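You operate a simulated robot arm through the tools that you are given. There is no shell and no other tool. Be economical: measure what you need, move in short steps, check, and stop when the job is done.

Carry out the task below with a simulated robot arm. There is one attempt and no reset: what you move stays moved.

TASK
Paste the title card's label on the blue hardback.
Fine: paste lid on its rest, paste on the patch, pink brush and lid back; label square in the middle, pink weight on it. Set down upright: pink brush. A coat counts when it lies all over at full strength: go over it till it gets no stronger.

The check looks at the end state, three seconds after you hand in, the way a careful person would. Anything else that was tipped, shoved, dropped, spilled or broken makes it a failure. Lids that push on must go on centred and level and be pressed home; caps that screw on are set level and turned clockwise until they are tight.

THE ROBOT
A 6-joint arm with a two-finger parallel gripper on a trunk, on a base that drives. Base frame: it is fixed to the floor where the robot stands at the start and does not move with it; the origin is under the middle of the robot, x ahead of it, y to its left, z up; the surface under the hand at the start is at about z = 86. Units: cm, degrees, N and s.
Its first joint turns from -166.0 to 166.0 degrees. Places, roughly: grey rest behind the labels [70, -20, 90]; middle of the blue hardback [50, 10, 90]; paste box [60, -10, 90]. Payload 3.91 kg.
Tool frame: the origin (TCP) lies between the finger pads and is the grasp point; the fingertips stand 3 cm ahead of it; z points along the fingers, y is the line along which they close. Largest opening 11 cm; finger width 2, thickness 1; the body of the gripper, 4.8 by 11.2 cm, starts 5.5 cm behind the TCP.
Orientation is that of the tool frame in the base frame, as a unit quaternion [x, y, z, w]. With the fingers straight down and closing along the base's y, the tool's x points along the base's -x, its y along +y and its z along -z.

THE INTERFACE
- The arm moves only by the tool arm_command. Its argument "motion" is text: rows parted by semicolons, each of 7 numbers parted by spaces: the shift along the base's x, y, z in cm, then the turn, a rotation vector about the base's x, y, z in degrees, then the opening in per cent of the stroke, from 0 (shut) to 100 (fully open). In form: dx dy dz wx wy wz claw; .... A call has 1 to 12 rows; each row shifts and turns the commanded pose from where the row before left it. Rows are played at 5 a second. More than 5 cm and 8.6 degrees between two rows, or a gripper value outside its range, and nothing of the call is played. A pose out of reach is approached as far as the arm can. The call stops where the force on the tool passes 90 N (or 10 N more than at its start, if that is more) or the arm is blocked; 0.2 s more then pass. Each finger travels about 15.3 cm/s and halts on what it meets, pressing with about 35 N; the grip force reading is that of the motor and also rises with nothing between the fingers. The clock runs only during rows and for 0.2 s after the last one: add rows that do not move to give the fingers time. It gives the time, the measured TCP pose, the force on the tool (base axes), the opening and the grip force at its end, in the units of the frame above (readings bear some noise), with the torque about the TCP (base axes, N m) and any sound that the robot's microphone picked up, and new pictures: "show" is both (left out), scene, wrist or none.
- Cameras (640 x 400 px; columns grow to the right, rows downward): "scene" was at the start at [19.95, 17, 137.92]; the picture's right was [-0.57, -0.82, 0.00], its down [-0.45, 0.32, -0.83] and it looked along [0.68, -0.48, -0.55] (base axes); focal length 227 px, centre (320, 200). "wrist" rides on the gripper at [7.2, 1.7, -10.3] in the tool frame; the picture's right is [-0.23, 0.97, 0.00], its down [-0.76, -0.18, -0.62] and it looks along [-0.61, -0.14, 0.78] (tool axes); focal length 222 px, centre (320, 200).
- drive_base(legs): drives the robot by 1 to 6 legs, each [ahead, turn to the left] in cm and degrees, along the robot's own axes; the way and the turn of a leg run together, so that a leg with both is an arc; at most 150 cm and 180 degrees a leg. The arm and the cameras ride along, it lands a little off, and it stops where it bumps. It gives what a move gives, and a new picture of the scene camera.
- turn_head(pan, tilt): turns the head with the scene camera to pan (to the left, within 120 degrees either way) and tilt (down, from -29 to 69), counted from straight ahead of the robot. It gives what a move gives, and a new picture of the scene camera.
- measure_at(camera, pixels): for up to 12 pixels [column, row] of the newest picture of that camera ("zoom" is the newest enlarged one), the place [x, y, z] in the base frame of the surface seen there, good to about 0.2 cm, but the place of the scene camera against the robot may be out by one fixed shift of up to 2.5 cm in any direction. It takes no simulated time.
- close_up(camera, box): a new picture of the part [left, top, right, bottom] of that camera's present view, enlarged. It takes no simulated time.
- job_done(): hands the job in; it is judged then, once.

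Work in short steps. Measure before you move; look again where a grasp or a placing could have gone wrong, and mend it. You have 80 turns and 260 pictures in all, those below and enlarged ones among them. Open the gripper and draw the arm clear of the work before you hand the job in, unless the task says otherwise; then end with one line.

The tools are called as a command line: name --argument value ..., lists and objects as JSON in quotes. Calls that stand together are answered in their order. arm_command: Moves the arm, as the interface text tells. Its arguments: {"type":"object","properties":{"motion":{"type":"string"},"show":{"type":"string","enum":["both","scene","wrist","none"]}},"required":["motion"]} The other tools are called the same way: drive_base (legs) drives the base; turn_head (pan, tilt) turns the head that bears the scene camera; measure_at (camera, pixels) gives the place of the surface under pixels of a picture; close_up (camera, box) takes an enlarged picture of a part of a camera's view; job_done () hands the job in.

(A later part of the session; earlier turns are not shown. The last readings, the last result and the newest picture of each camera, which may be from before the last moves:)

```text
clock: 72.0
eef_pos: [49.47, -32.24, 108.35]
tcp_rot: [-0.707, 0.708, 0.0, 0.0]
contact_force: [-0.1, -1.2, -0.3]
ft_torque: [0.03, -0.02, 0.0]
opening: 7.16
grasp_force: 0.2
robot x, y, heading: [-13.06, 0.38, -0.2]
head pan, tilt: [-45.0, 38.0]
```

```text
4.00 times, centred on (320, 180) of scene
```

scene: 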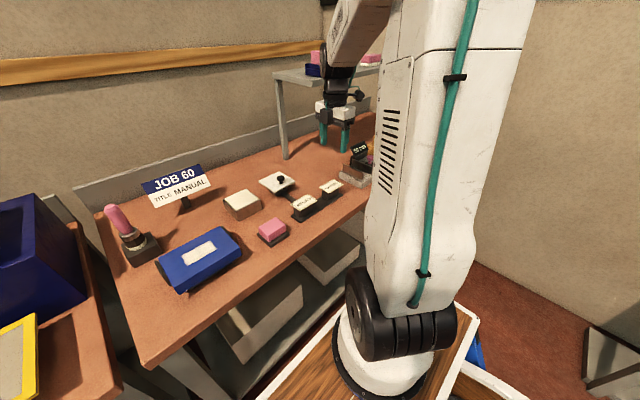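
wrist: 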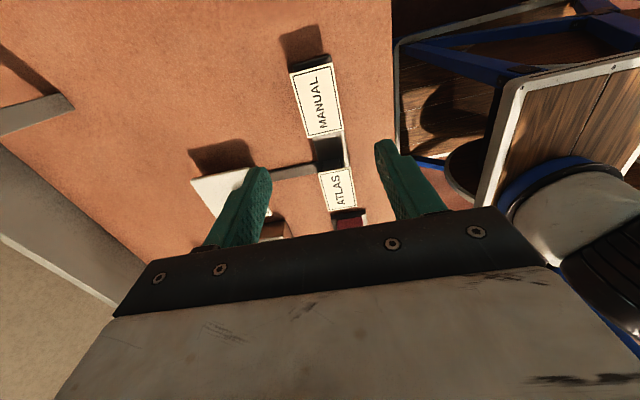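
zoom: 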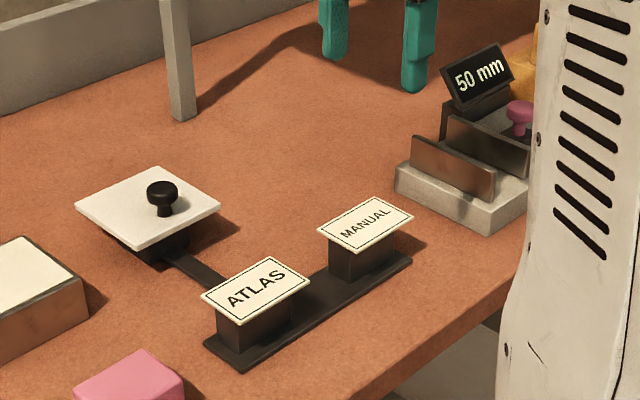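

Measure label corners in wrist view and the stand block edges in the scene view.

measure_at --camera "zoom" --pixels '[[318, 231], [365, 251], [411, 217], [374, 198], [332, 255], [363, 265], [395, 240], [332, 268], [363, 278], [346, 252], [365, 252], [385, 247]]'

measure_at --camera "wrist" --pixels '[[291, 74], [331, 64], [343, 129], [309, 136], [316, 100], [303, 57], [330, 58]]'

```text
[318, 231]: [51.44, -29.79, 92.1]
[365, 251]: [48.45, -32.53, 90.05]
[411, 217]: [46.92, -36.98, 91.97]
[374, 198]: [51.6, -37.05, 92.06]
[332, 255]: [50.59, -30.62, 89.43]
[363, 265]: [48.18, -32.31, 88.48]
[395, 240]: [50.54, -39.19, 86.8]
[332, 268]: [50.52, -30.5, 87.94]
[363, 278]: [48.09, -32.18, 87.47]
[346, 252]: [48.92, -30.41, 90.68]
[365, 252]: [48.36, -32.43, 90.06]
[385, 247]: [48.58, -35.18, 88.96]
```

```text
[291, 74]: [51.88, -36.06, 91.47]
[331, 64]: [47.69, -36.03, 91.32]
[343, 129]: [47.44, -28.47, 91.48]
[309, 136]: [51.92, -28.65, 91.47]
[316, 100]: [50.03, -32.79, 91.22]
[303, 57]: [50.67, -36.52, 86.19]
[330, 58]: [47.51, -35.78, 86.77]
```

Label centre ≈ (49.7,-32.25), it overhangs its ~2.4 cm-wide block by ~1 cm in x on both sides. Descend around it with tips just below its edges, look, before closing.

arm_command --motion "0.1 -0.1 -4 0 0 0 65;0 0 -4 0 0 0 65;0 0 -4 0 0 0 65;0 0 -1.5 0 0 0 65;0 0 -0.9 0 0 0 65;0 0 0 0 0 0 65" --show "wrist"

close_up --camera "wrist" --box '[220, 60, 420, 260]'

close_up --camera "scene" --box '[300, 150, 360, 210]'

```text
clock: 73.4
eef_pos: [49.8, -32.22, 93.94]
tcp_rot: [-0.706, 0.708, 0.0, -0.001]
contact_force: [0.8, 0.3, 0.8]
ft_torque: [-0.01, 0.02, -0.01]
opening: 7.17
grasp_force: 0.0
robot x, y, heading: [-13.17, -0.09, -0.3]
head pan, tilt: [-45.0, 38.0]
```

wrist: 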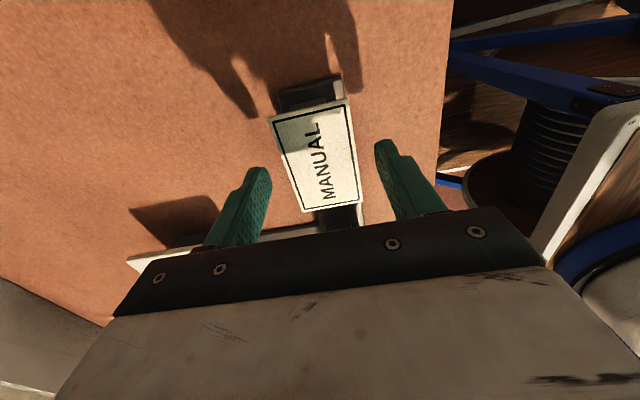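

```text
2.00 times, centred on (320, 160) of wrist
```

zoom: 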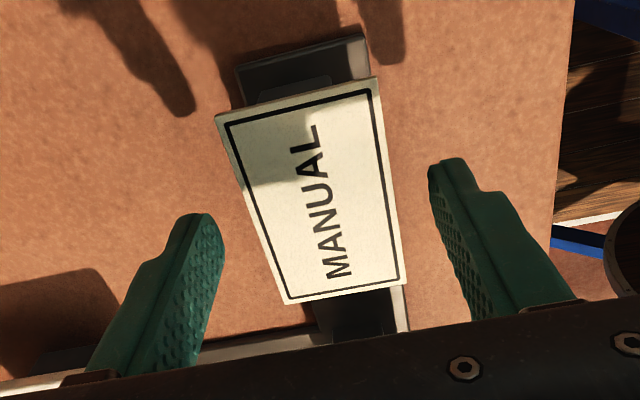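

```text
6.67 times, centred on (330, 180) of scene
```

zoom: 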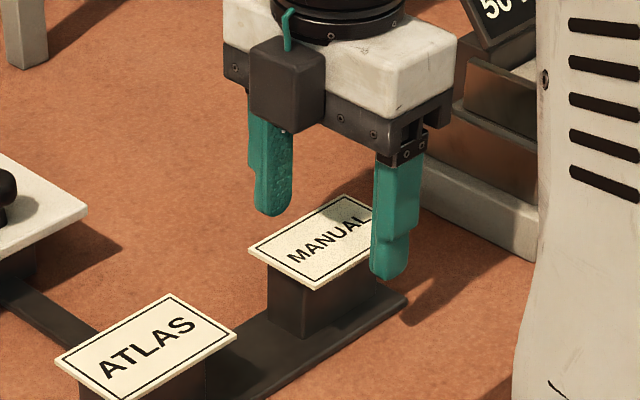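

Fingers straddle the label well. Close gradually.

arm_command --motion "0 0 0 0 0 0 55;0 0 0 0 0 0 48;0 0 0 0 0 0 44;0 0 0 0 0 0 41;0 0 0 0 0 0 38;0 0 0 0 0 0 30;0 0 0 0 0 0 30;0 0 0 0 0 0 30" --show "both"

close_up --camera "wrist" --box '[220, 60, 420, 260]'

close_up --camera "scene" --box '[300, 150, 360, 210]'

```text
clock: 75.2
eef_pos: [49.67, -32.16, 93.91]
tcp_rot: [-0.706, 0.708, 0.0, 0.0]
contact_force: [-0.4, 0.3, -0.6]
ft_torque: [0.0, 0.01, -0.02]
opening: 4.58
grasp_force: 34.8
robot x, y, heading: [-13.01, -0.04, -0.1]
head pan, tilt: [-45.0, 38.0]
```

scene: 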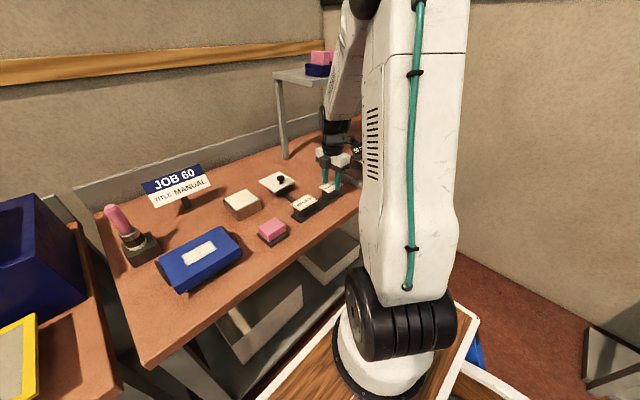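
wrist: 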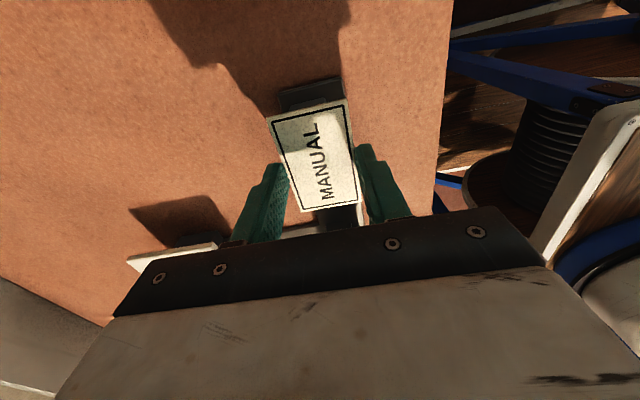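

```text
2.00 times, centred on (320, 160) of wrist
```

zoom: 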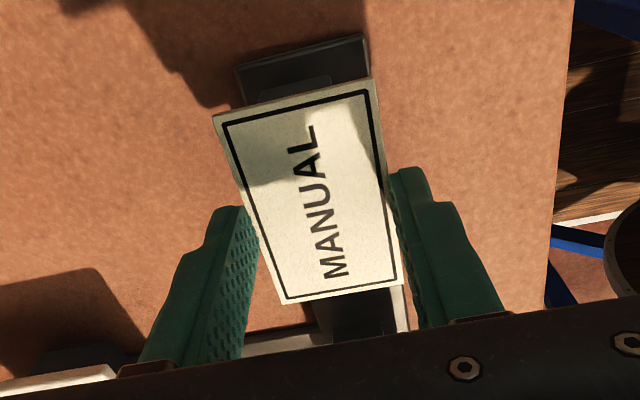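

```text
6.67 times, centred on (330, 180) of scene
```

zoom: 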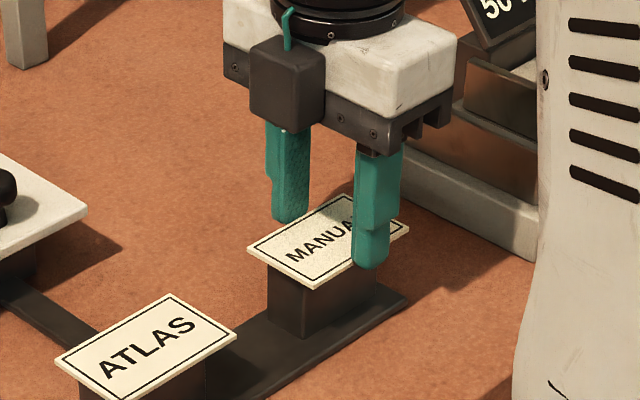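

Opening 4.58 cm equals the label's width: gripped by its edges. Lift slowly and check.

arm_command --motion "0 0 0.4 0 0 0 30;0 0 0.6 0 0 0 30;0 0 2 0 0 0 30;0 0 3 0 0 0 30;0 0 4 0 0 0 30;0 0 0 0 0 0 30" --show "both"

close_up --camera "scene" --box '[290, 120, 370, 200]'

close_up --camera "wrist" --box '[220, 60, 420, 260]'

```text
clock: 76.6
eef_pos: [49.73, -32.35, 104.11]
tcp_rot: [-0.707, 0.708, 0.0, 0.001]
contact_force: [0.2, 0.0, 0.0]
ft_torque: [0.0, -0.02, -0.02]
opening: 4.64
grasp_force: 34.8
robot x, y, heading: [-12.99, 0.12, 0.0]
head pan, tilt: [-45.0, 38.0]
```

scene: 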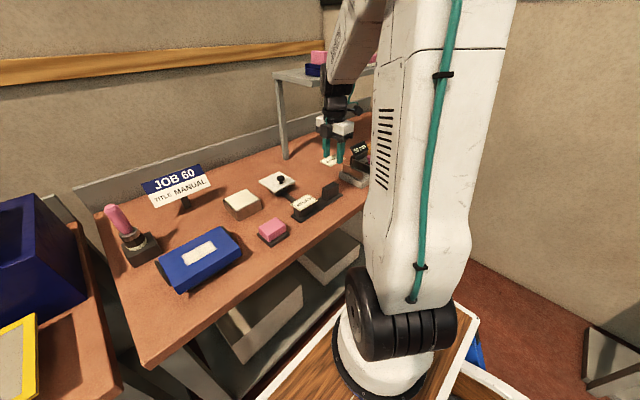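
wrist: 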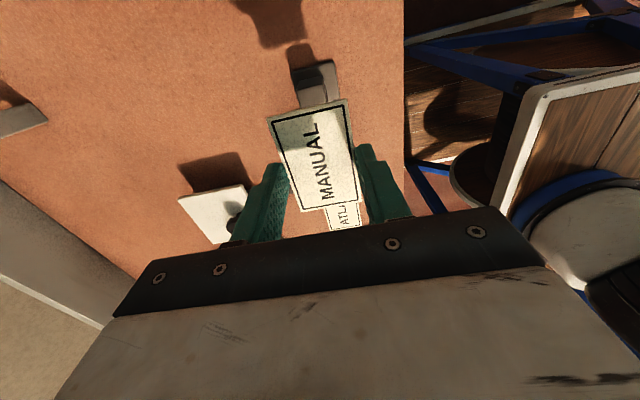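

```text
5.00 times, centred on (330, 160) of scene
```

zoom: 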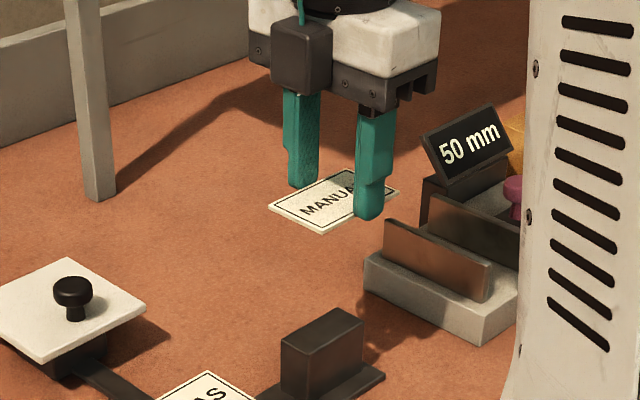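

```text
2.00 times, centred on (320, 160) of wrist
```

zoom: 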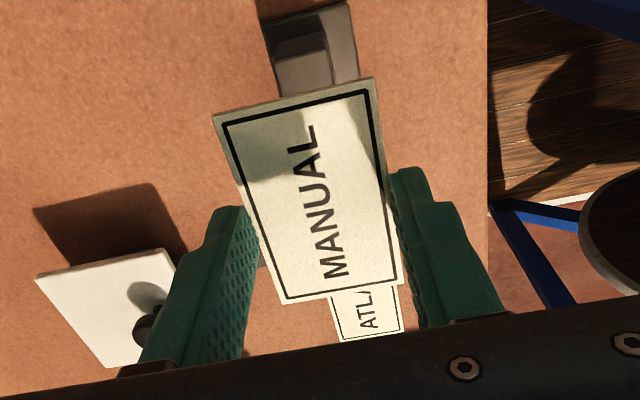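

Label held level. Measure it relative to the TCP.

measure_at --camera "wrist" --pixels '[[329, 119], [329, 101], [333, 140], [345, 101], [269, 120], [358, 198], [305, 208], [325, 160], [362, 170], [286, 170]]'

arm_command --motion "0.2 4.5 0.5 0 0 0 30;0.2 4.5 0 0 0 0 30;0.2 4.5 0 0 0 0 30;0.3 4.5 0 0 0 0 30;0.3 4.5 0 0 0 0 30;0.3 4.5 0 0 0 0 30;0.2 4.5 0 0 0 0 30;0.2 4.5 0 0 0 0 30;0.2 4.5 0 0 0 0 30;0.2 4.5 0 0 0 0 30;0 0 0 0 0 0 30" --show "both"

close_up --camera "wrist" --box '[200, 0, 440, 220]'

```text
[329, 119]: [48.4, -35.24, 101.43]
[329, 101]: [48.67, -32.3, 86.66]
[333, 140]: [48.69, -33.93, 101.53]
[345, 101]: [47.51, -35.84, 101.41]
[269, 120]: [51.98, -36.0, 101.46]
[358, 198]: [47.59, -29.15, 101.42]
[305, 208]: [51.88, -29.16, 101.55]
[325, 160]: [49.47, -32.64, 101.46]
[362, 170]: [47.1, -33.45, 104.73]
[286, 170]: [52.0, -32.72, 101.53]
```

```text
clock: 79.0
eef_pos: [51.86, 12.8, 104.39]
tcp_rot: [-0.706, 0.708, 0.0, 0.0]
contact_force: [-0.2, -0.4, -0.1]
ft_torque: [0.02, 0.0, 0.0]
opening: 4.61
grasp_force: 34.6
robot x, y, heading: [-13.42, 0.19, -0.2]
head pan, tilt: [-45.0, 38.0]
```

scene: 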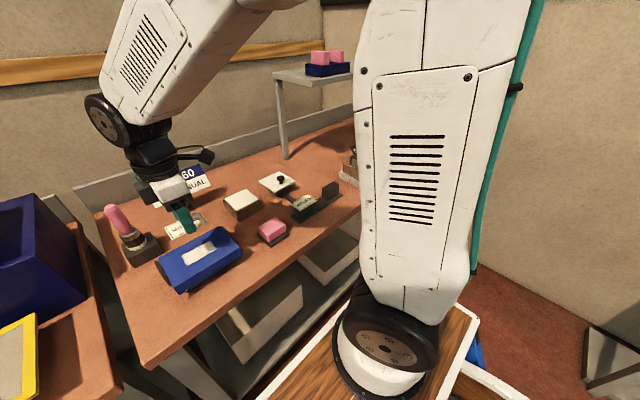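
wrist: 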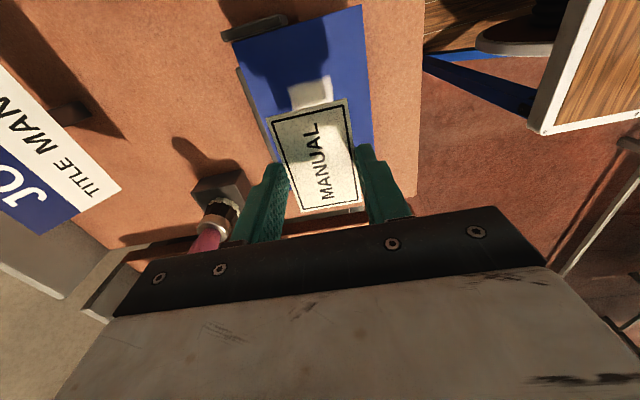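

```text
1.82 times, centred on (320, 110) of wrist
```

zoom: 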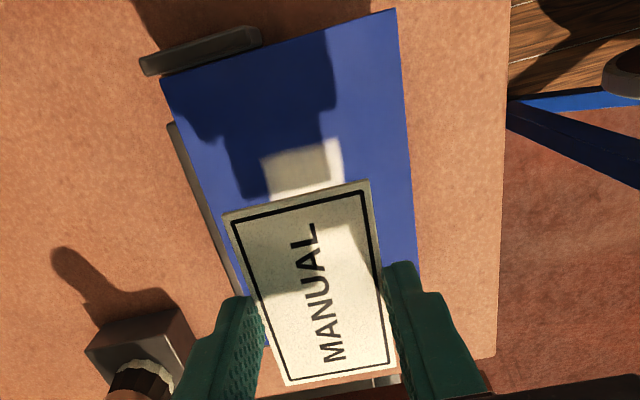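

Measure label and book corners in this same view.

measure_at --camera "zoom" --pixels '[[227, 216], [367, 183], [394, 365], [289, 382], [167, 88], [392, 14], [265, 160], [340, 142], [408, 200], [215, 210], [280, 50]]'

measure_at --camera "scene" --pixels '[[158, 260], [175, 289], [216, 229], [241, 246], [177, 270], [230, 238]]'

```text
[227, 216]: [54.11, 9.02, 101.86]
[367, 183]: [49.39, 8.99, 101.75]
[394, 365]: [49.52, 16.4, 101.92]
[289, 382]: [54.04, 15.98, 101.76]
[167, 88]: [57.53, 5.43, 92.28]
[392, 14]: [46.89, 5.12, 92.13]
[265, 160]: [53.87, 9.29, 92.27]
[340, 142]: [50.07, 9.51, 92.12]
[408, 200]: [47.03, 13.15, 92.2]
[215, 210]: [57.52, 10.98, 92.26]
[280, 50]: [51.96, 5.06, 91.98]
```

```text
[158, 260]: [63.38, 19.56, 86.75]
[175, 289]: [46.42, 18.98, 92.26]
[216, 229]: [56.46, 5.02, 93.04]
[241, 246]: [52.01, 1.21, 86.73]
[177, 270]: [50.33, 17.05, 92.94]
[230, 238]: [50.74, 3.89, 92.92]
```

Label centre (51.77,12.6) vs book centre (52.24,12.8): shift +0.4,+0.2 and descend to about 1 cm above, then recheck.

arm_command --motion "0.4 0.2 0 0 0 0 30;0 0 -4 0 0 0 30;0 0 -3 0 0 0 30;0 0 -1.2 0 0 0 30;0 0 0 0 0 0 30" --show "both"

close_up --camera "scene" --box '[150, 210, 250, 300]'

close_up --camera "wrist" --box '[200, 0, 440, 220]'

```text
clock: 80.2
eef_pos: [52.4, 12.78, 96.34]
tcp_rot: [-0.706, 0.708, -0.001, 0.0]
contact_force: [-0.3, 0.2, -0.2]
ft_torque: [0.0, 0.0, -0.04]
opening: 4.61
grasp_force: 35.0
robot x, y, heading: [-12.78, -0.1, 0.0]
head pan, tilt: [-45.0, 38.0]
```

scene: 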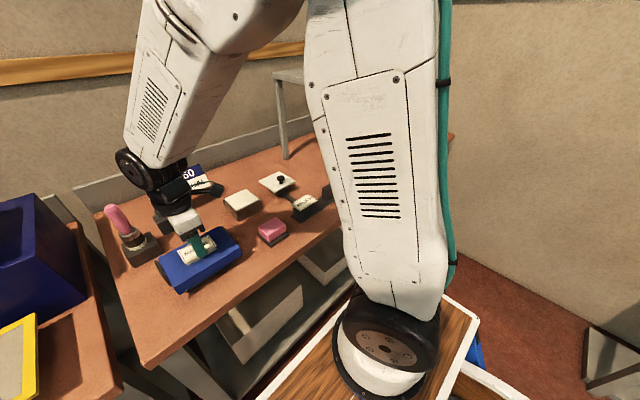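
wrist: 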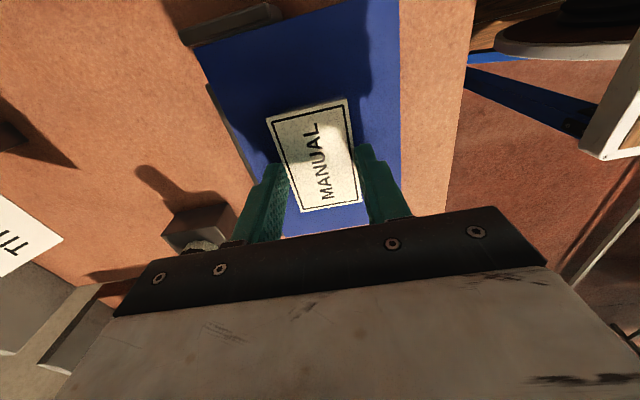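

```text
4.44 times, centred on (200, 255) of scene
```

zoom: 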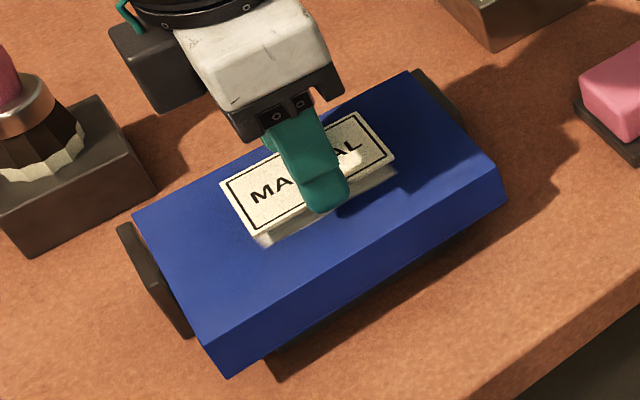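

```text
1.82 times, centred on (320, 110) of wrist
```

zoom: 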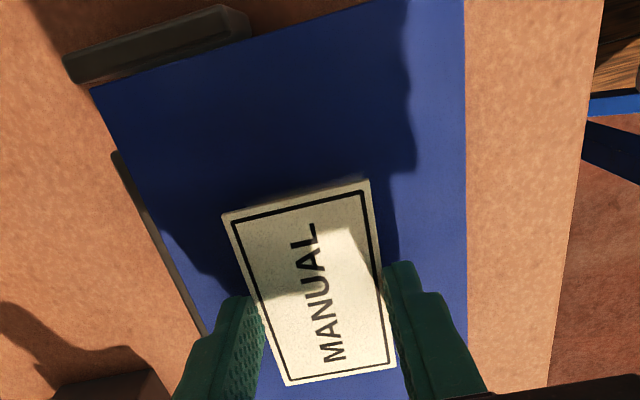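

Measure label corners versus the book's edges once more in this closer view.

measure_at --camera "zoom" --pixels '[[227, 216], [366, 184], [393, 364], [289, 381], [97, 95], [460, 8], [466, 200], [175, 250], [466, 330], [205, 318], [300, 40]]'

measure_at --camera "scene" --pixels '[[181, 260], [199, 256], [237, 251], [202, 290], [181, 256]]'

```text
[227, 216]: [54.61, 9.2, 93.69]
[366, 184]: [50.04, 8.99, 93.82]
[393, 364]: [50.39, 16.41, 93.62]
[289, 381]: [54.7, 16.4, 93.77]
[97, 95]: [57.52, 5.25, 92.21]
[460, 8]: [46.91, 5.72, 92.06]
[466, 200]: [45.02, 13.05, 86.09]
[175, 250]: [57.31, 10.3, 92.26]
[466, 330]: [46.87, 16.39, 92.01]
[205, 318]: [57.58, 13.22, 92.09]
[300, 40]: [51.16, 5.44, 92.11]
```

```text
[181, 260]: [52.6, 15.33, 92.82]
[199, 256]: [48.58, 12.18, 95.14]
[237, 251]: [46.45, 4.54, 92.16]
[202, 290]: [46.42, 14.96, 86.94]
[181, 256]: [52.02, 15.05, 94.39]
```

Label centre (52.43,12.75), book (52.2,12.83): nudge -0.2,+0.1 and lower to just touch.

arm_command --motion "-0.2 0.1 0 0 0 0 30;0 0 -0.5 0 0 0 30;0 0 -0.4 0 0 0 30;0 0 -0.1 0 0 0 30;0 0 0 0 0 0 30" --show "none"

arm_command --motion "0 0 -0.1 0 0 0 30;0 0 0 0 0 0 30" --show "none"

arm_command --motion "0 0 -0.1 0 0 0 30;0 0 0 0 0 0 30" --show "wrist"

close_up --camera "scene" --box '[170, 220, 230, 280]'

```text
clock: 81.4
eef_pos: [52.27, 12.99, 95.21]
tcp_rot: [-0.706, 0.708, 0.0, 0.0]
contact_force: [0.5, 0.0, 0.9]
ft_torque: [0.02, 0.0, 0.03]
opening: 4.6
grasp_force: 35.0
robot x, y, heading: [-13.05, -0.05, -0.0]
head pan, tilt: [-45.0, 38.0]
```

```text
clock: 82.0
eef_pos: [52.26, 13.04, 95.31]
tcp_rot: [-0.707, 0.707, 0.0, 0.0]
contact_force: [-0.9, 0.8, 2.2]
ft_torque: [0.04, 0.1, -0.01]
opening: 4.63
grasp_force: 35.1
robot x, y, heading: [-12.75, 0.07, -0.3]
head pan, tilt: [-45.0, 38.0]
```

```text
clock: 82.6
eef_pos: [52.09, 12.93, 95.13]
tcp_rot: [-0.707, 0.708, 0.0, 0.001]
contact_force: [-2.5, -0.9, 25.5]
ft_torque: [-0.04, 0.74, 0.07]
opening: 4.59
grasp_force: 34.6
robot x, y, heading: [-13.23, 0.32, -0.2]
head pan, tilt: [-45.0, 38.0]
```

wrist: 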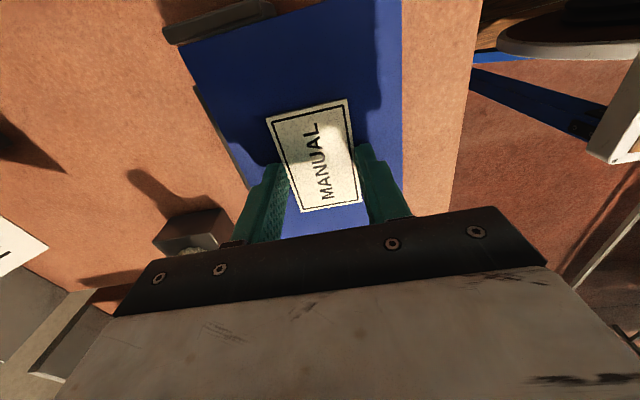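

```text
6.67 times, centred on (200, 250) of scene
```

zoom: 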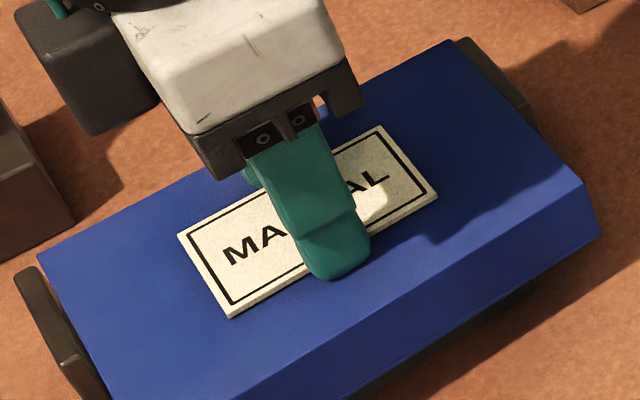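

Touching (25 N). Ease 0.1 up, open evenly and rise; then inspect the label.

arm_command --motion "0 0 0.1 0 0 0 30;0 0 0 0 0 0 30;0 0 0 0 0 0 55;0 0 0 0 0 0 60;0 0 2 0 0 0 60;0 0 4 0 0 0 60;0 0 4 0 0 0 60;0 -3 3 0 0 0 60;0 0 0 0 0 0 60" --show "wrist"

close_up --camera "scene" --box '[150, 215, 250, 300]'

close_up --camera "wrist" --box '[220, 20, 440, 180]'

```text
clock: 84.6
eef_pos: [52.13, 9.9, 108.09]
tcp_rot: [-0.706, 0.708, 0.0, 0.0]
contact_force: [0.5, -0.5, 0.0]
ft_torque: [-0.02, 0.0, 0.0]
opening: 6.61
grasp_force: 0.1
robot x, y, heading: [-13.27, -0.07, -0.2]
head pan, tilt: [-45.0, 38.0]
```

wrist: 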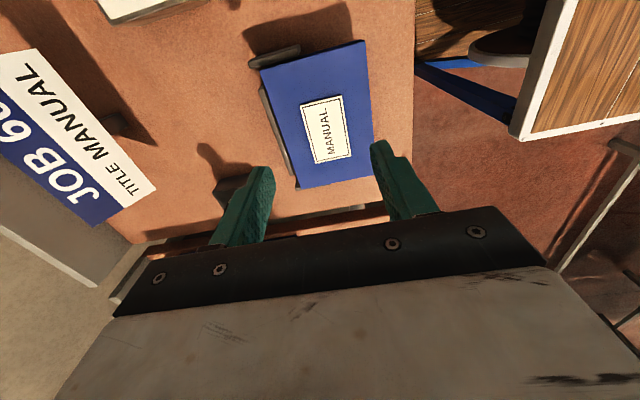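

```text
4.71 times, centred on (200, 258) of scene
```

zoom: 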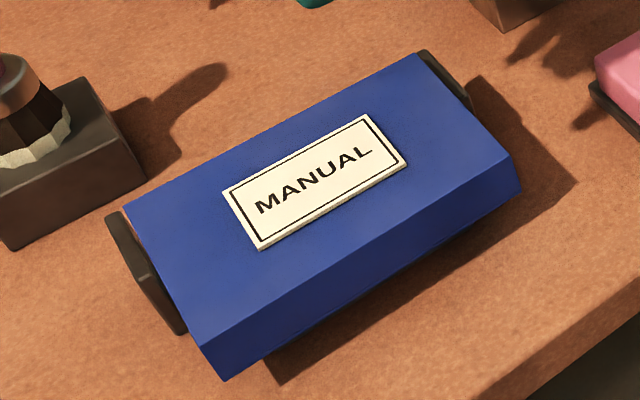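

```text
2.50 times, centred on (330, 100) of wrist
```

zoom: 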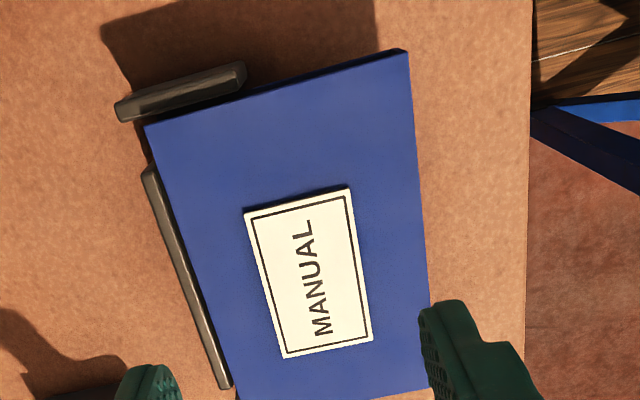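

Label lies flat and square. Measure centring against the book's edges.

measure_at --camera "zoom" --pixels '[[246, 213], [348, 189], [371, 339], [285, 355], [149, 128], [407, 58], [426, 300], [222, 336], [330, 386], [215, 290]]'

measure_at --camera "scene" --pixels '[[198, 242], [228, 234], [236, 248], [206, 266], [178, 258], [184, 275], [193, 287], [215, 227], [230, 244]]'

```text
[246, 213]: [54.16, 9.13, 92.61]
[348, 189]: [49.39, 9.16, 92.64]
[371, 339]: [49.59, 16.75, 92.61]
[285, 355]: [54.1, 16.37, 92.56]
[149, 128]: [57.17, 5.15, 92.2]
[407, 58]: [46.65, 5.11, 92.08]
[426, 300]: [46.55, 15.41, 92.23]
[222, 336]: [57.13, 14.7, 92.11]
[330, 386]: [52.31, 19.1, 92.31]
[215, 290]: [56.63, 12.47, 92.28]
```

```text
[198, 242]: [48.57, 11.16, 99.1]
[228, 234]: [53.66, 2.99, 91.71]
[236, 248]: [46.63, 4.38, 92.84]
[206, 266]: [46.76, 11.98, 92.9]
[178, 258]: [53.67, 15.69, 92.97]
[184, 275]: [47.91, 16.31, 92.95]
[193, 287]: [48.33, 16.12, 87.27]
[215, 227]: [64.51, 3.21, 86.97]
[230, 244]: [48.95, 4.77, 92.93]
```

Label is centred within ~0.1 cm. Now go above the pink weight (49.2,-6).

arm_command --motion "-0.7 -4 0 0 0 0 70;-0.7 -4 0 0 0 0 70;-0.7 -4 0 0 0 0 70;-0.7 -4 0 0 0 0 70;0 0 0 0 0 0 70" --show "wrist"

close_up --camera "wrist" --box '[240, 30, 400, 140]'

close_up --camera "scene" --box '[240, 200, 310, 260]'

```text
clock: 85.8
eef_pos: [49.34, -6.21, 108.1]
tcp_rot: [-0.706, 0.708, 0.0, 0.0]
contact_force: [0.2, 0.3, 0.2]
ft_torque: [-0.02, 0.02, 0.0]
opening: 7.67
grasp_force: 0.0
robot x, y, heading: [-13.09, 0.03, -0.0]
head pan, tilt: [-45.0, 38.0]
```

wrist: 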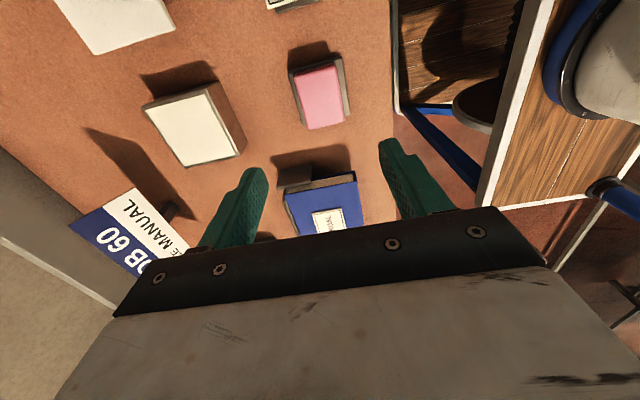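

```text
3.64 times, centred on (320, 85) of wrist
```

zoom: 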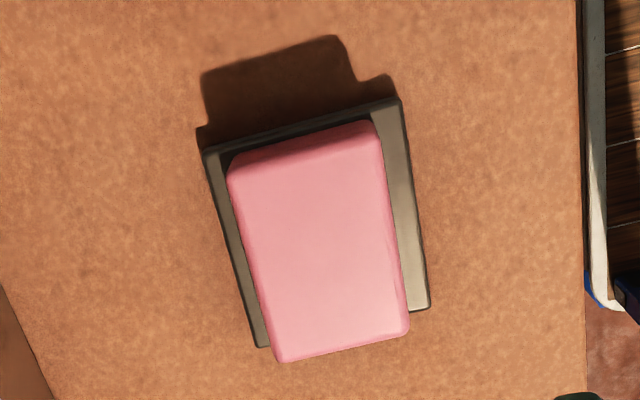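

```text
6.67 times, centred on (275, 230) of scene
```

zoom: 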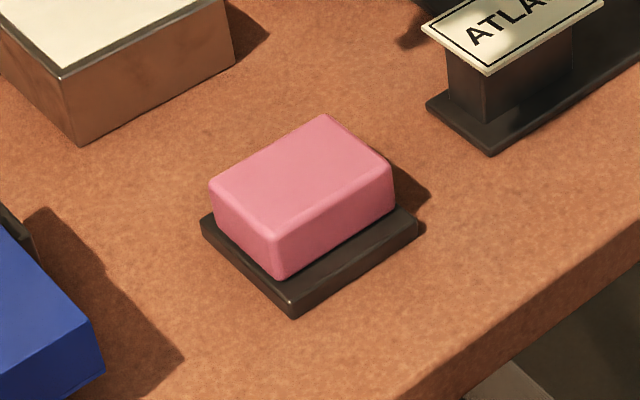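

close_up --camera "wrist" --box '[240, 30, 400, 140]'

measure_at --camera "wrist" --pixels '[[304, 79], [336, 71], [345, 118], [313, 127], [325, 100], [303, 100], [341, 95], [349, 100], [347, 115], [320, 68], [320, 71]]'

```text
3.64 times, centred on (320, 85) of wrist
```

zoom: 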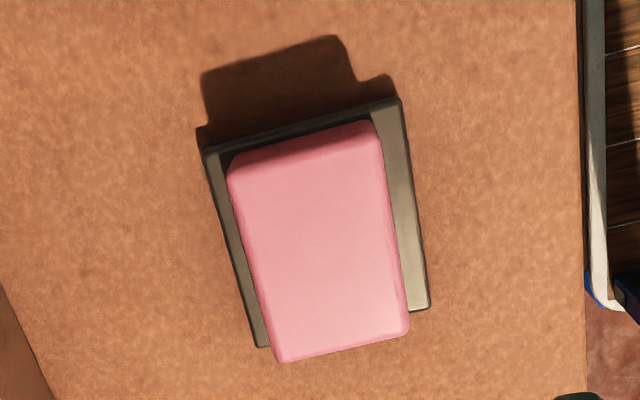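

```text
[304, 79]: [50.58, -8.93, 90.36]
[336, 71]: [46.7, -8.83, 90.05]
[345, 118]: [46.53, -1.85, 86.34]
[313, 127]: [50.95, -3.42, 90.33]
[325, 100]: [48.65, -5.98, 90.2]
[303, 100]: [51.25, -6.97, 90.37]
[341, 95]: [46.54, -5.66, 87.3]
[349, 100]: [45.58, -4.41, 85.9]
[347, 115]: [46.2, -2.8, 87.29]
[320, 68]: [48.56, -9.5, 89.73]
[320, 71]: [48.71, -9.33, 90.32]
```

Weight centre ≈ (49.0,-6.1), 4.4 wide in x, z 87.3–90.35. Descend around it (TCP 90.9) and close.

arm_command --motion "-0.3 0 -4 0 0 0 70;0 0 -4 0 0 0 70;0 0 -4 0 0 0 70;0 0 -3 0 0 0 70;0 0 -2.2 0 0 0 70;0 0 0 0 0 0 70;0 0 0 0 0 0 55;0 0 0 0 0 0 45;0 0 0 0 0 0 40;0 0 0 0 0 0 25;0 0 0 0 0 0 25;0 0 0 0 0 0 25" --show "both"

```text
clock: 88.4
eef_pos: [49.13, -6.16, 91.01]
tcp_rot: [-0.707, 0.708, 0.0, 0.0]
contact_force: [2.7, -0.7, 0.1]
ft_torque: [0.03, -0.23, 0.0]
opening: 4.98
grasp_force: 35.1
robot x, y, heading: [-13.16, 0.21, -0.1]
head pan, tilt: [-45.0, 38.0]
```

scene: 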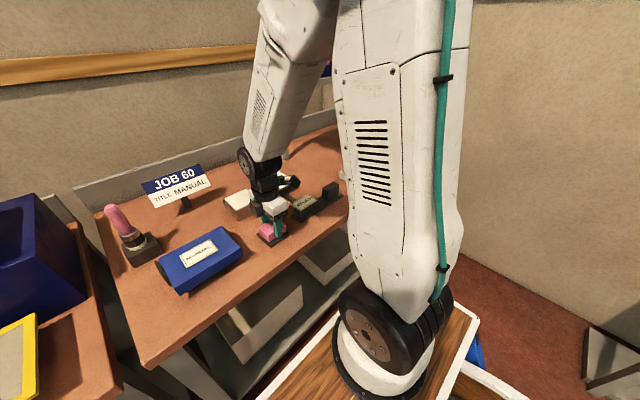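
wrist: 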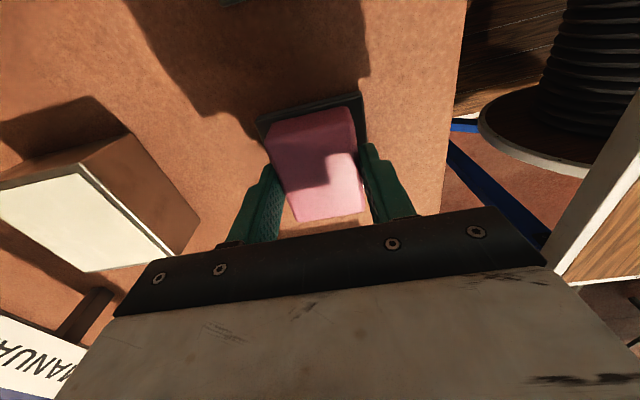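

Gripped at 4.98 cm. Lift straight up 10 cm.

arm_command --motion "0 0 0.5 0 0 0 25;0 0 1 0 0 0 25;0 0 2.5 0 0 0 25;0 0 4 0 0 0 25;0 0 4 0 0 0 25;0 0 0 0 0 0 25" --show "both"

measure_at --camera "wrist" --pixels '[[270, 128], [349, 110], [362, 207], [297, 219], [320, 150]]'

```text
clock: 89.8
eef_pos: [49.4, -6.2, 103.16]
tcp_rot: [-0.706, 0.708, 0.001, 0.0]
contact_force: [0.5, -1.4, -7.7]
ft_torque: [0.03, 0.01, 0.01]
opening: 4.98
grasp_force: 35.2
robot x, y, heading: [-12.97, -0.13, -0.2]
head pan, tilt: [-45.0, 38.0]
```

scene: 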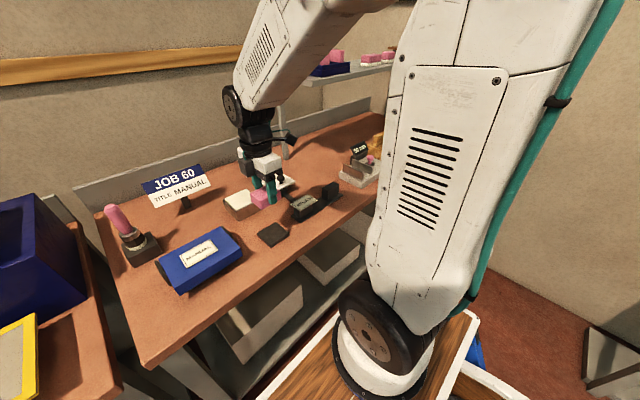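
wrist: 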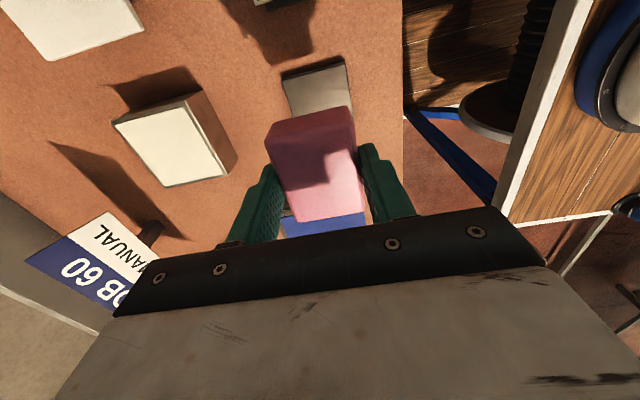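

```text
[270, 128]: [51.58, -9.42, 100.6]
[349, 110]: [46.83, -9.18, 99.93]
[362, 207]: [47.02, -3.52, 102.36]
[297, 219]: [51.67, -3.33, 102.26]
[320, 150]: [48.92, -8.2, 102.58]
```

Weight held (7.7 N). Move over the label centre and lower near.

arm_command --motion "0.6 3.8 0 0 0 0 25;0.6 3.8 0 0 0 0 25;0.6 3.8 0 0 0 0 25;0.5 3.8 0 0 0 0 25;0.5 3.8 0 0 0 0 25;0 0 0 0 0 0 25;0 0 -3 0 0 0 25;0 0 -2 0 0 0 25;0 0 0 0 0 0 25" --show "both"

close_up --camera "scene" --box '[150, 200, 250, 300]'

close_up --camera "wrist" --box '[200, 0, 440, 220]'

```text
clock: 91.8
eef_pos: [51.93, 12.85, 97.98]
tcp_rot: [-0.707, 0.707, -0.001, 0.0]
contact_force: [-0.4, 0.4, -7.5]
ft_torque: [-0.01, 0.02, -0.04]
opening: 5.0
grasp_force: 35.4
robot x, y, heading: [-13.4, 0.07, -0.1]
head pan, tilt: [-45.0, 38.0]
```

scene: 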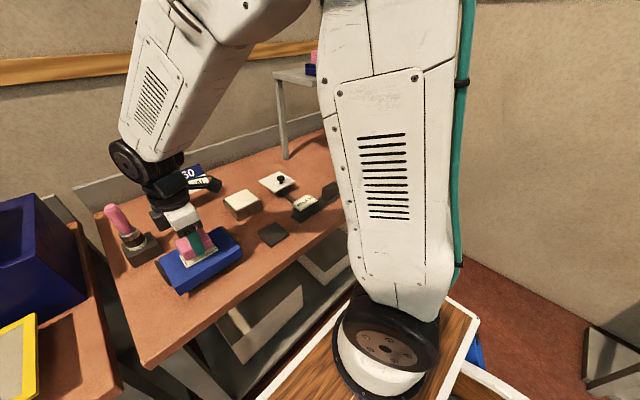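
wrist: 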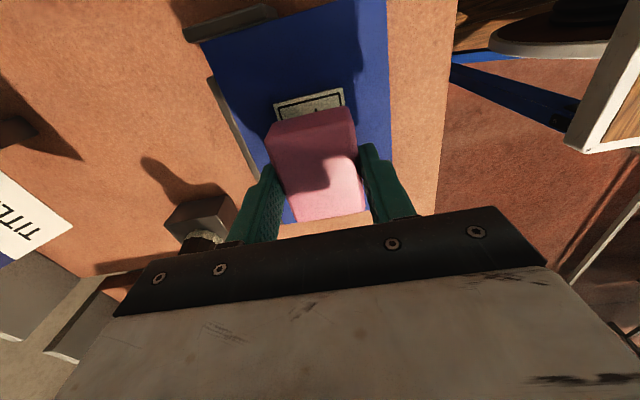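

```text
4.00 times, centred on (200, 250) of scene
```

zoom: 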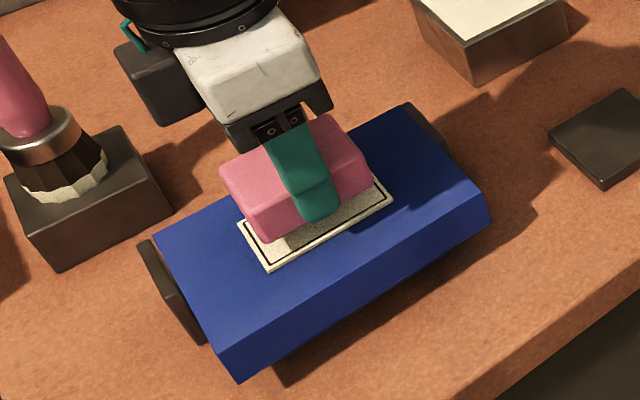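

```text
1.82 times, centred on (320, 110) of wrist
```

zoom: 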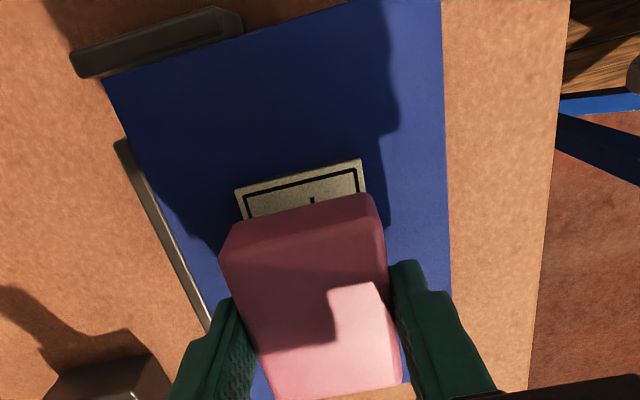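

Centred over the label. Lower gently to contact.

arm_command --motion "0 0 -1 0 0 0 25;0 0 -0.4 0 0 0 25;0 0 -0.15 0 0 0 25;0 0 0 0 0 0 25" --show "none"

arm_command --motion "0 0 -0.1 0 0 0 25;0 0 0 0 0 0 25" --show "none"

arm_command --motion "0 0 -0.1 0 0 0 25;0 0 0 0 0 0 25" --show "none"

close_up --camera "scene" --box '[150, 200, 250, 300]'

```text
clock: 92.8
eef_pos: [51.91, 12.84, 96.32]
tcp_rot: [-0.707, 0.707, 0.0, 0.0]
contact_force: [0.2, 0.7, -6.6]
ft_torque: [0.01, -0.01, 0.0]
opening: 4.97
grasp_force: 34.7
robot x, y, heading: [-12.83, -0.2, -0.4]
head pan, tilt: [-45.0, 38.0]
```

```text
clock: 93.4
eef_pos: [51.94, 12.95, 96.29]
tcp_rot: [-0.707, 0.708, 0.0, 0.0]
contact_force: [0.7, -0.2, -7.6]
ft_torque: [-0.01, 0.02, -0.03]
opening: 4.99
grasp_force: 35.2
robot x, y, heading: [-13.13, -0.05, 0.1]
head pan, tilt: [-45.0, 38.0]
```

```text
clock: 94.0
eef_pos: [51.88, 12.98, 96.2]
tcp_rot: [-0.707, 0.708, -0.001, 0.0]
contact_force: [0.5, -0.2, -2.0]
ft_torque: [0.02, -0.03, -0.02]
opening: 5.0
grasp_force: 34.7
robot x, y, heading: [-12.92, -0.11, -0.0]
head pan, tilt: [-45.0, 38.0]
```

```text
4.00 times, centred on (200, 250) of scene
```

zoom: 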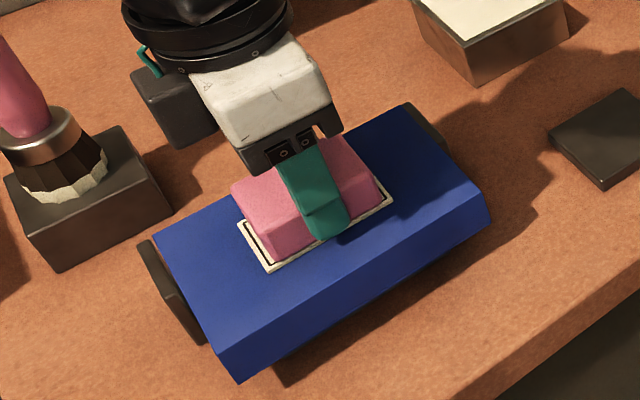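

Weight has just settled on the label (force reading from -7.6 to -2). Open and rise.

arm_command --motion "0 0 -0.05 0 0 0 25;0 0 0 0 0 0 52;0 0 0 0 0 0 65;0 0 0 0 0 0 65;0 0 3 0 0 0 65;0 0 4 0 0 0 65;0 0 4 0 0 0 65;0 0 0 0 0 0 65" --show "both"

close_up --camera "scene" --box '[150, 200, 250, 300]'

close_up --camera "wrist" --box '[220, 0, 460, 170]'

```text
clock: 95.8
eef_pos: [51.8, 12.82, 107.26]
tcp_rot: [-0.707, 0.708, 0.0, 0.0]
contact_force: [-1.0, -0.1, -0.3]
ft_torque: [0.0, 0.02, 0.03]
opening: 7.16
grasp_force: 0.0
robot x, y, heading: [-13.49, -0.31, -0.2]
head pan, tilt: [-45.0, 38.0]
```

scene: 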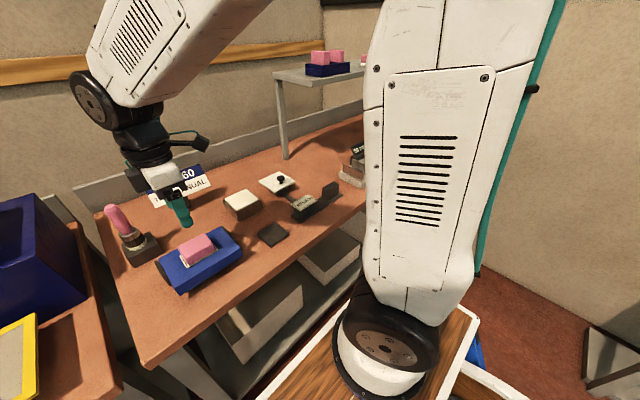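
wrist: 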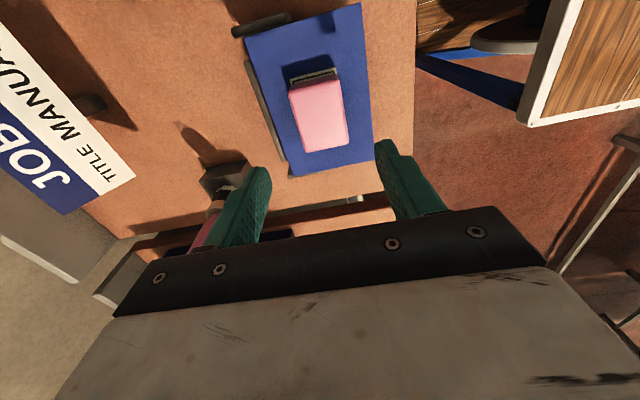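

```text
4.00 times, centred on (200, 250) of scene
```

zoom: 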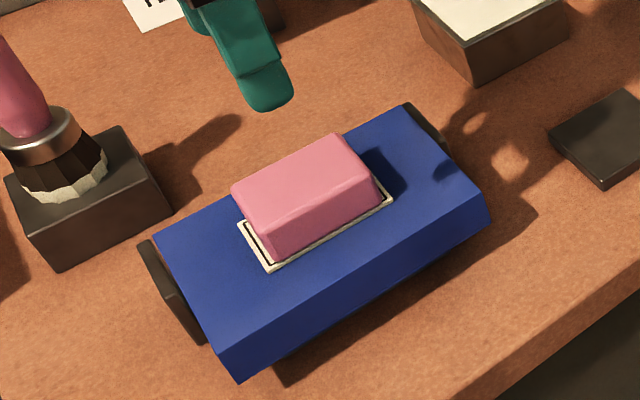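

```text
2.35 times, centred on (340, 85) of wrist
```

zoom: 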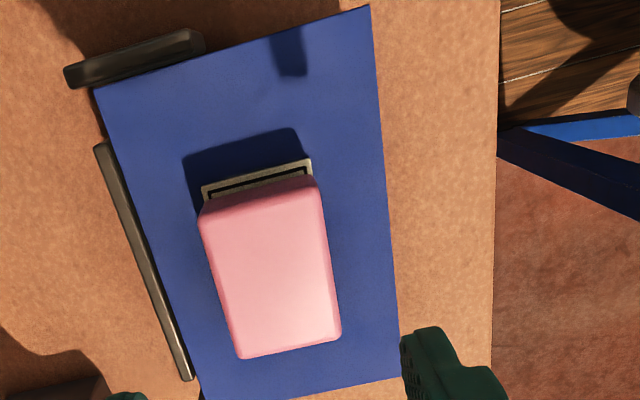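

Weight sits centred on the label. Now return to the lid's knob at ≈(64.0,-21).

arm_command --motion "1.5 -4.2 0.2 0 0 0 60;1.5 -4.2 0 0 0 0 60;1.5 -4.2 0 0 0 0 60;1.5 -4.2 0 0 0 0 60;1.5 -4.2 0 0 0 0 60;1.5 -4.2 0 0 0 0 60;1.5 -4.3 0 0 0 0 60;1.6 -4.3 0 0 0 0 60;0 0 0 0 0 0 60" --show "wrist"

close_up --camera "wrist" --box '[230, 30, 390, 160]'

measure_at --camera "wrist" --pixels '[[319, 107], [309, 107], [329, 107], [319, 98], [319, 117]]'

```text
clock: 97.8
eef_pos: [64.05, -20.81, 107.26]
tcp_rot: [-0.706, 0.708, 0.0, 0.001]
contact_force: [0.6, 0.6, 0.0]
ft_torque: [0.01, 0.0, -0.01]
opening: 6.61
grasp_force: 0.0
robot x, y, heading: [-12.83, -0.02, -0.1]
head pan, tilt: [-45.0, 38.0]
```

wrist: 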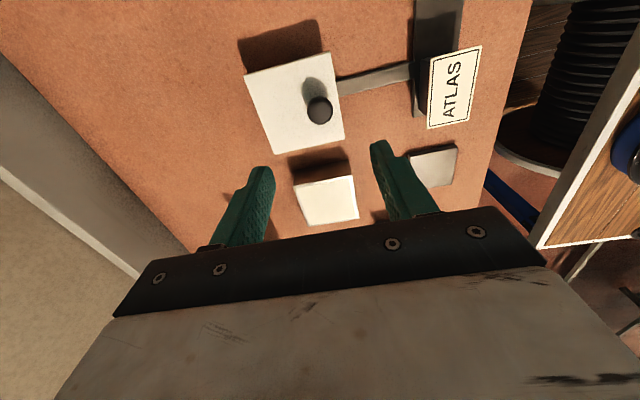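

```text
3.08 times, centred on (310, 95) of wrist
```

zoom: 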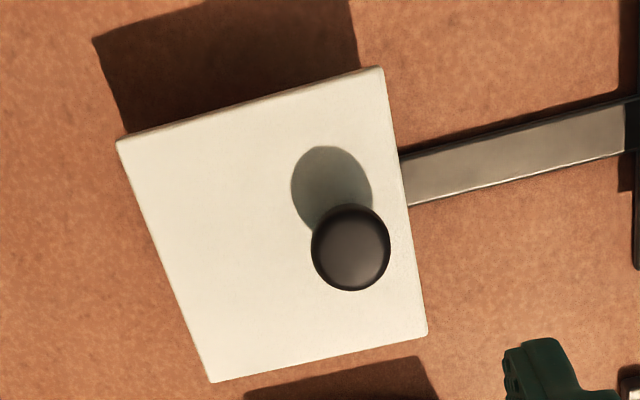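

```text
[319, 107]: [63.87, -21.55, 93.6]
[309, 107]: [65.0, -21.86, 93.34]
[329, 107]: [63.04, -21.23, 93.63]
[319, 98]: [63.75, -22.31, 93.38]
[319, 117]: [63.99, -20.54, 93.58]
```

Knob aligned within 0.3 cm. Descend and grip.

arm_command --motion "0 -0.2 -4 0 0 0 60;0 0 -4 0 0 0 60;0 0 -3.5 0 0 0 60;0 0 -1.2 0 0 0 60;0 0 0 0 0 0 60;0 0 0 0 0 0 40;0 0 0 0 0 0 0;0 0 0 0 0 0 0;0 0 0 0 0 0 0" --show "none"

arm_command --motion "0 0 1 0 0 0 0;0 0 3 0 0 0 0;0 0 4 0 0 0 0;0 0 2.5 0 0 0 0;0 0 0 0 0 0 0" --show "wrist"

close_up --camera "scene" --box '[210, 120, 340, 220]'

```text
clock: 99.8
eef_pos: [64.14, -20.9, 94.63]
tcp_rot: [-0.706, 0.708, 0.0, 0.001]
contact_force: [0.3, -0.2, -0.4]
ft_torque: [0.0, 0.06, -0.01]
opening: 2.66
grasp_force: 34.8
robot x, y, heading: [-13.04, 0.31, -0.1]
head pan, tilt: [-45.0, 38.0]
```

```text
clock: 101.0
eef_pos: [64.04, -21.0, 105.25]
tcp_rot: [-0.707, 0.707, 0.0, 0.0]
contact_force: [0.1, 0.0, -1.0]
ft_torque: [0.0, 0.02, 0.02]
opening: 2.67
grasp_force: 35.1
robot x, y, heading: [-13.62, -0.04, -0.2]
head pan, tilt: [-45.0, 38.0]
```

wrist: 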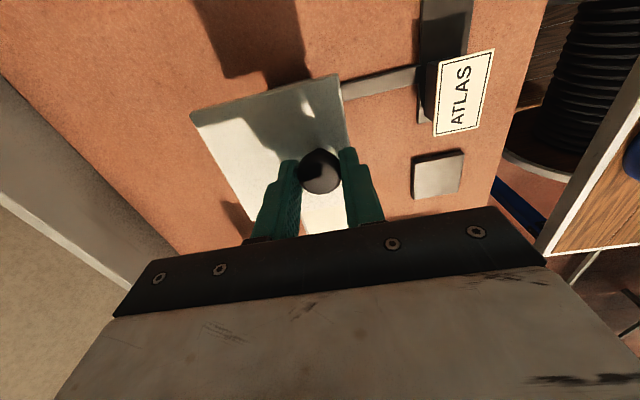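

```text
4.00 times, centred on (275, 170) of scene
```

zoom: 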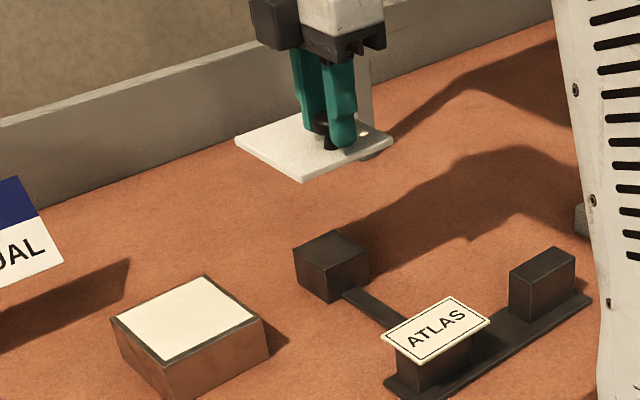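

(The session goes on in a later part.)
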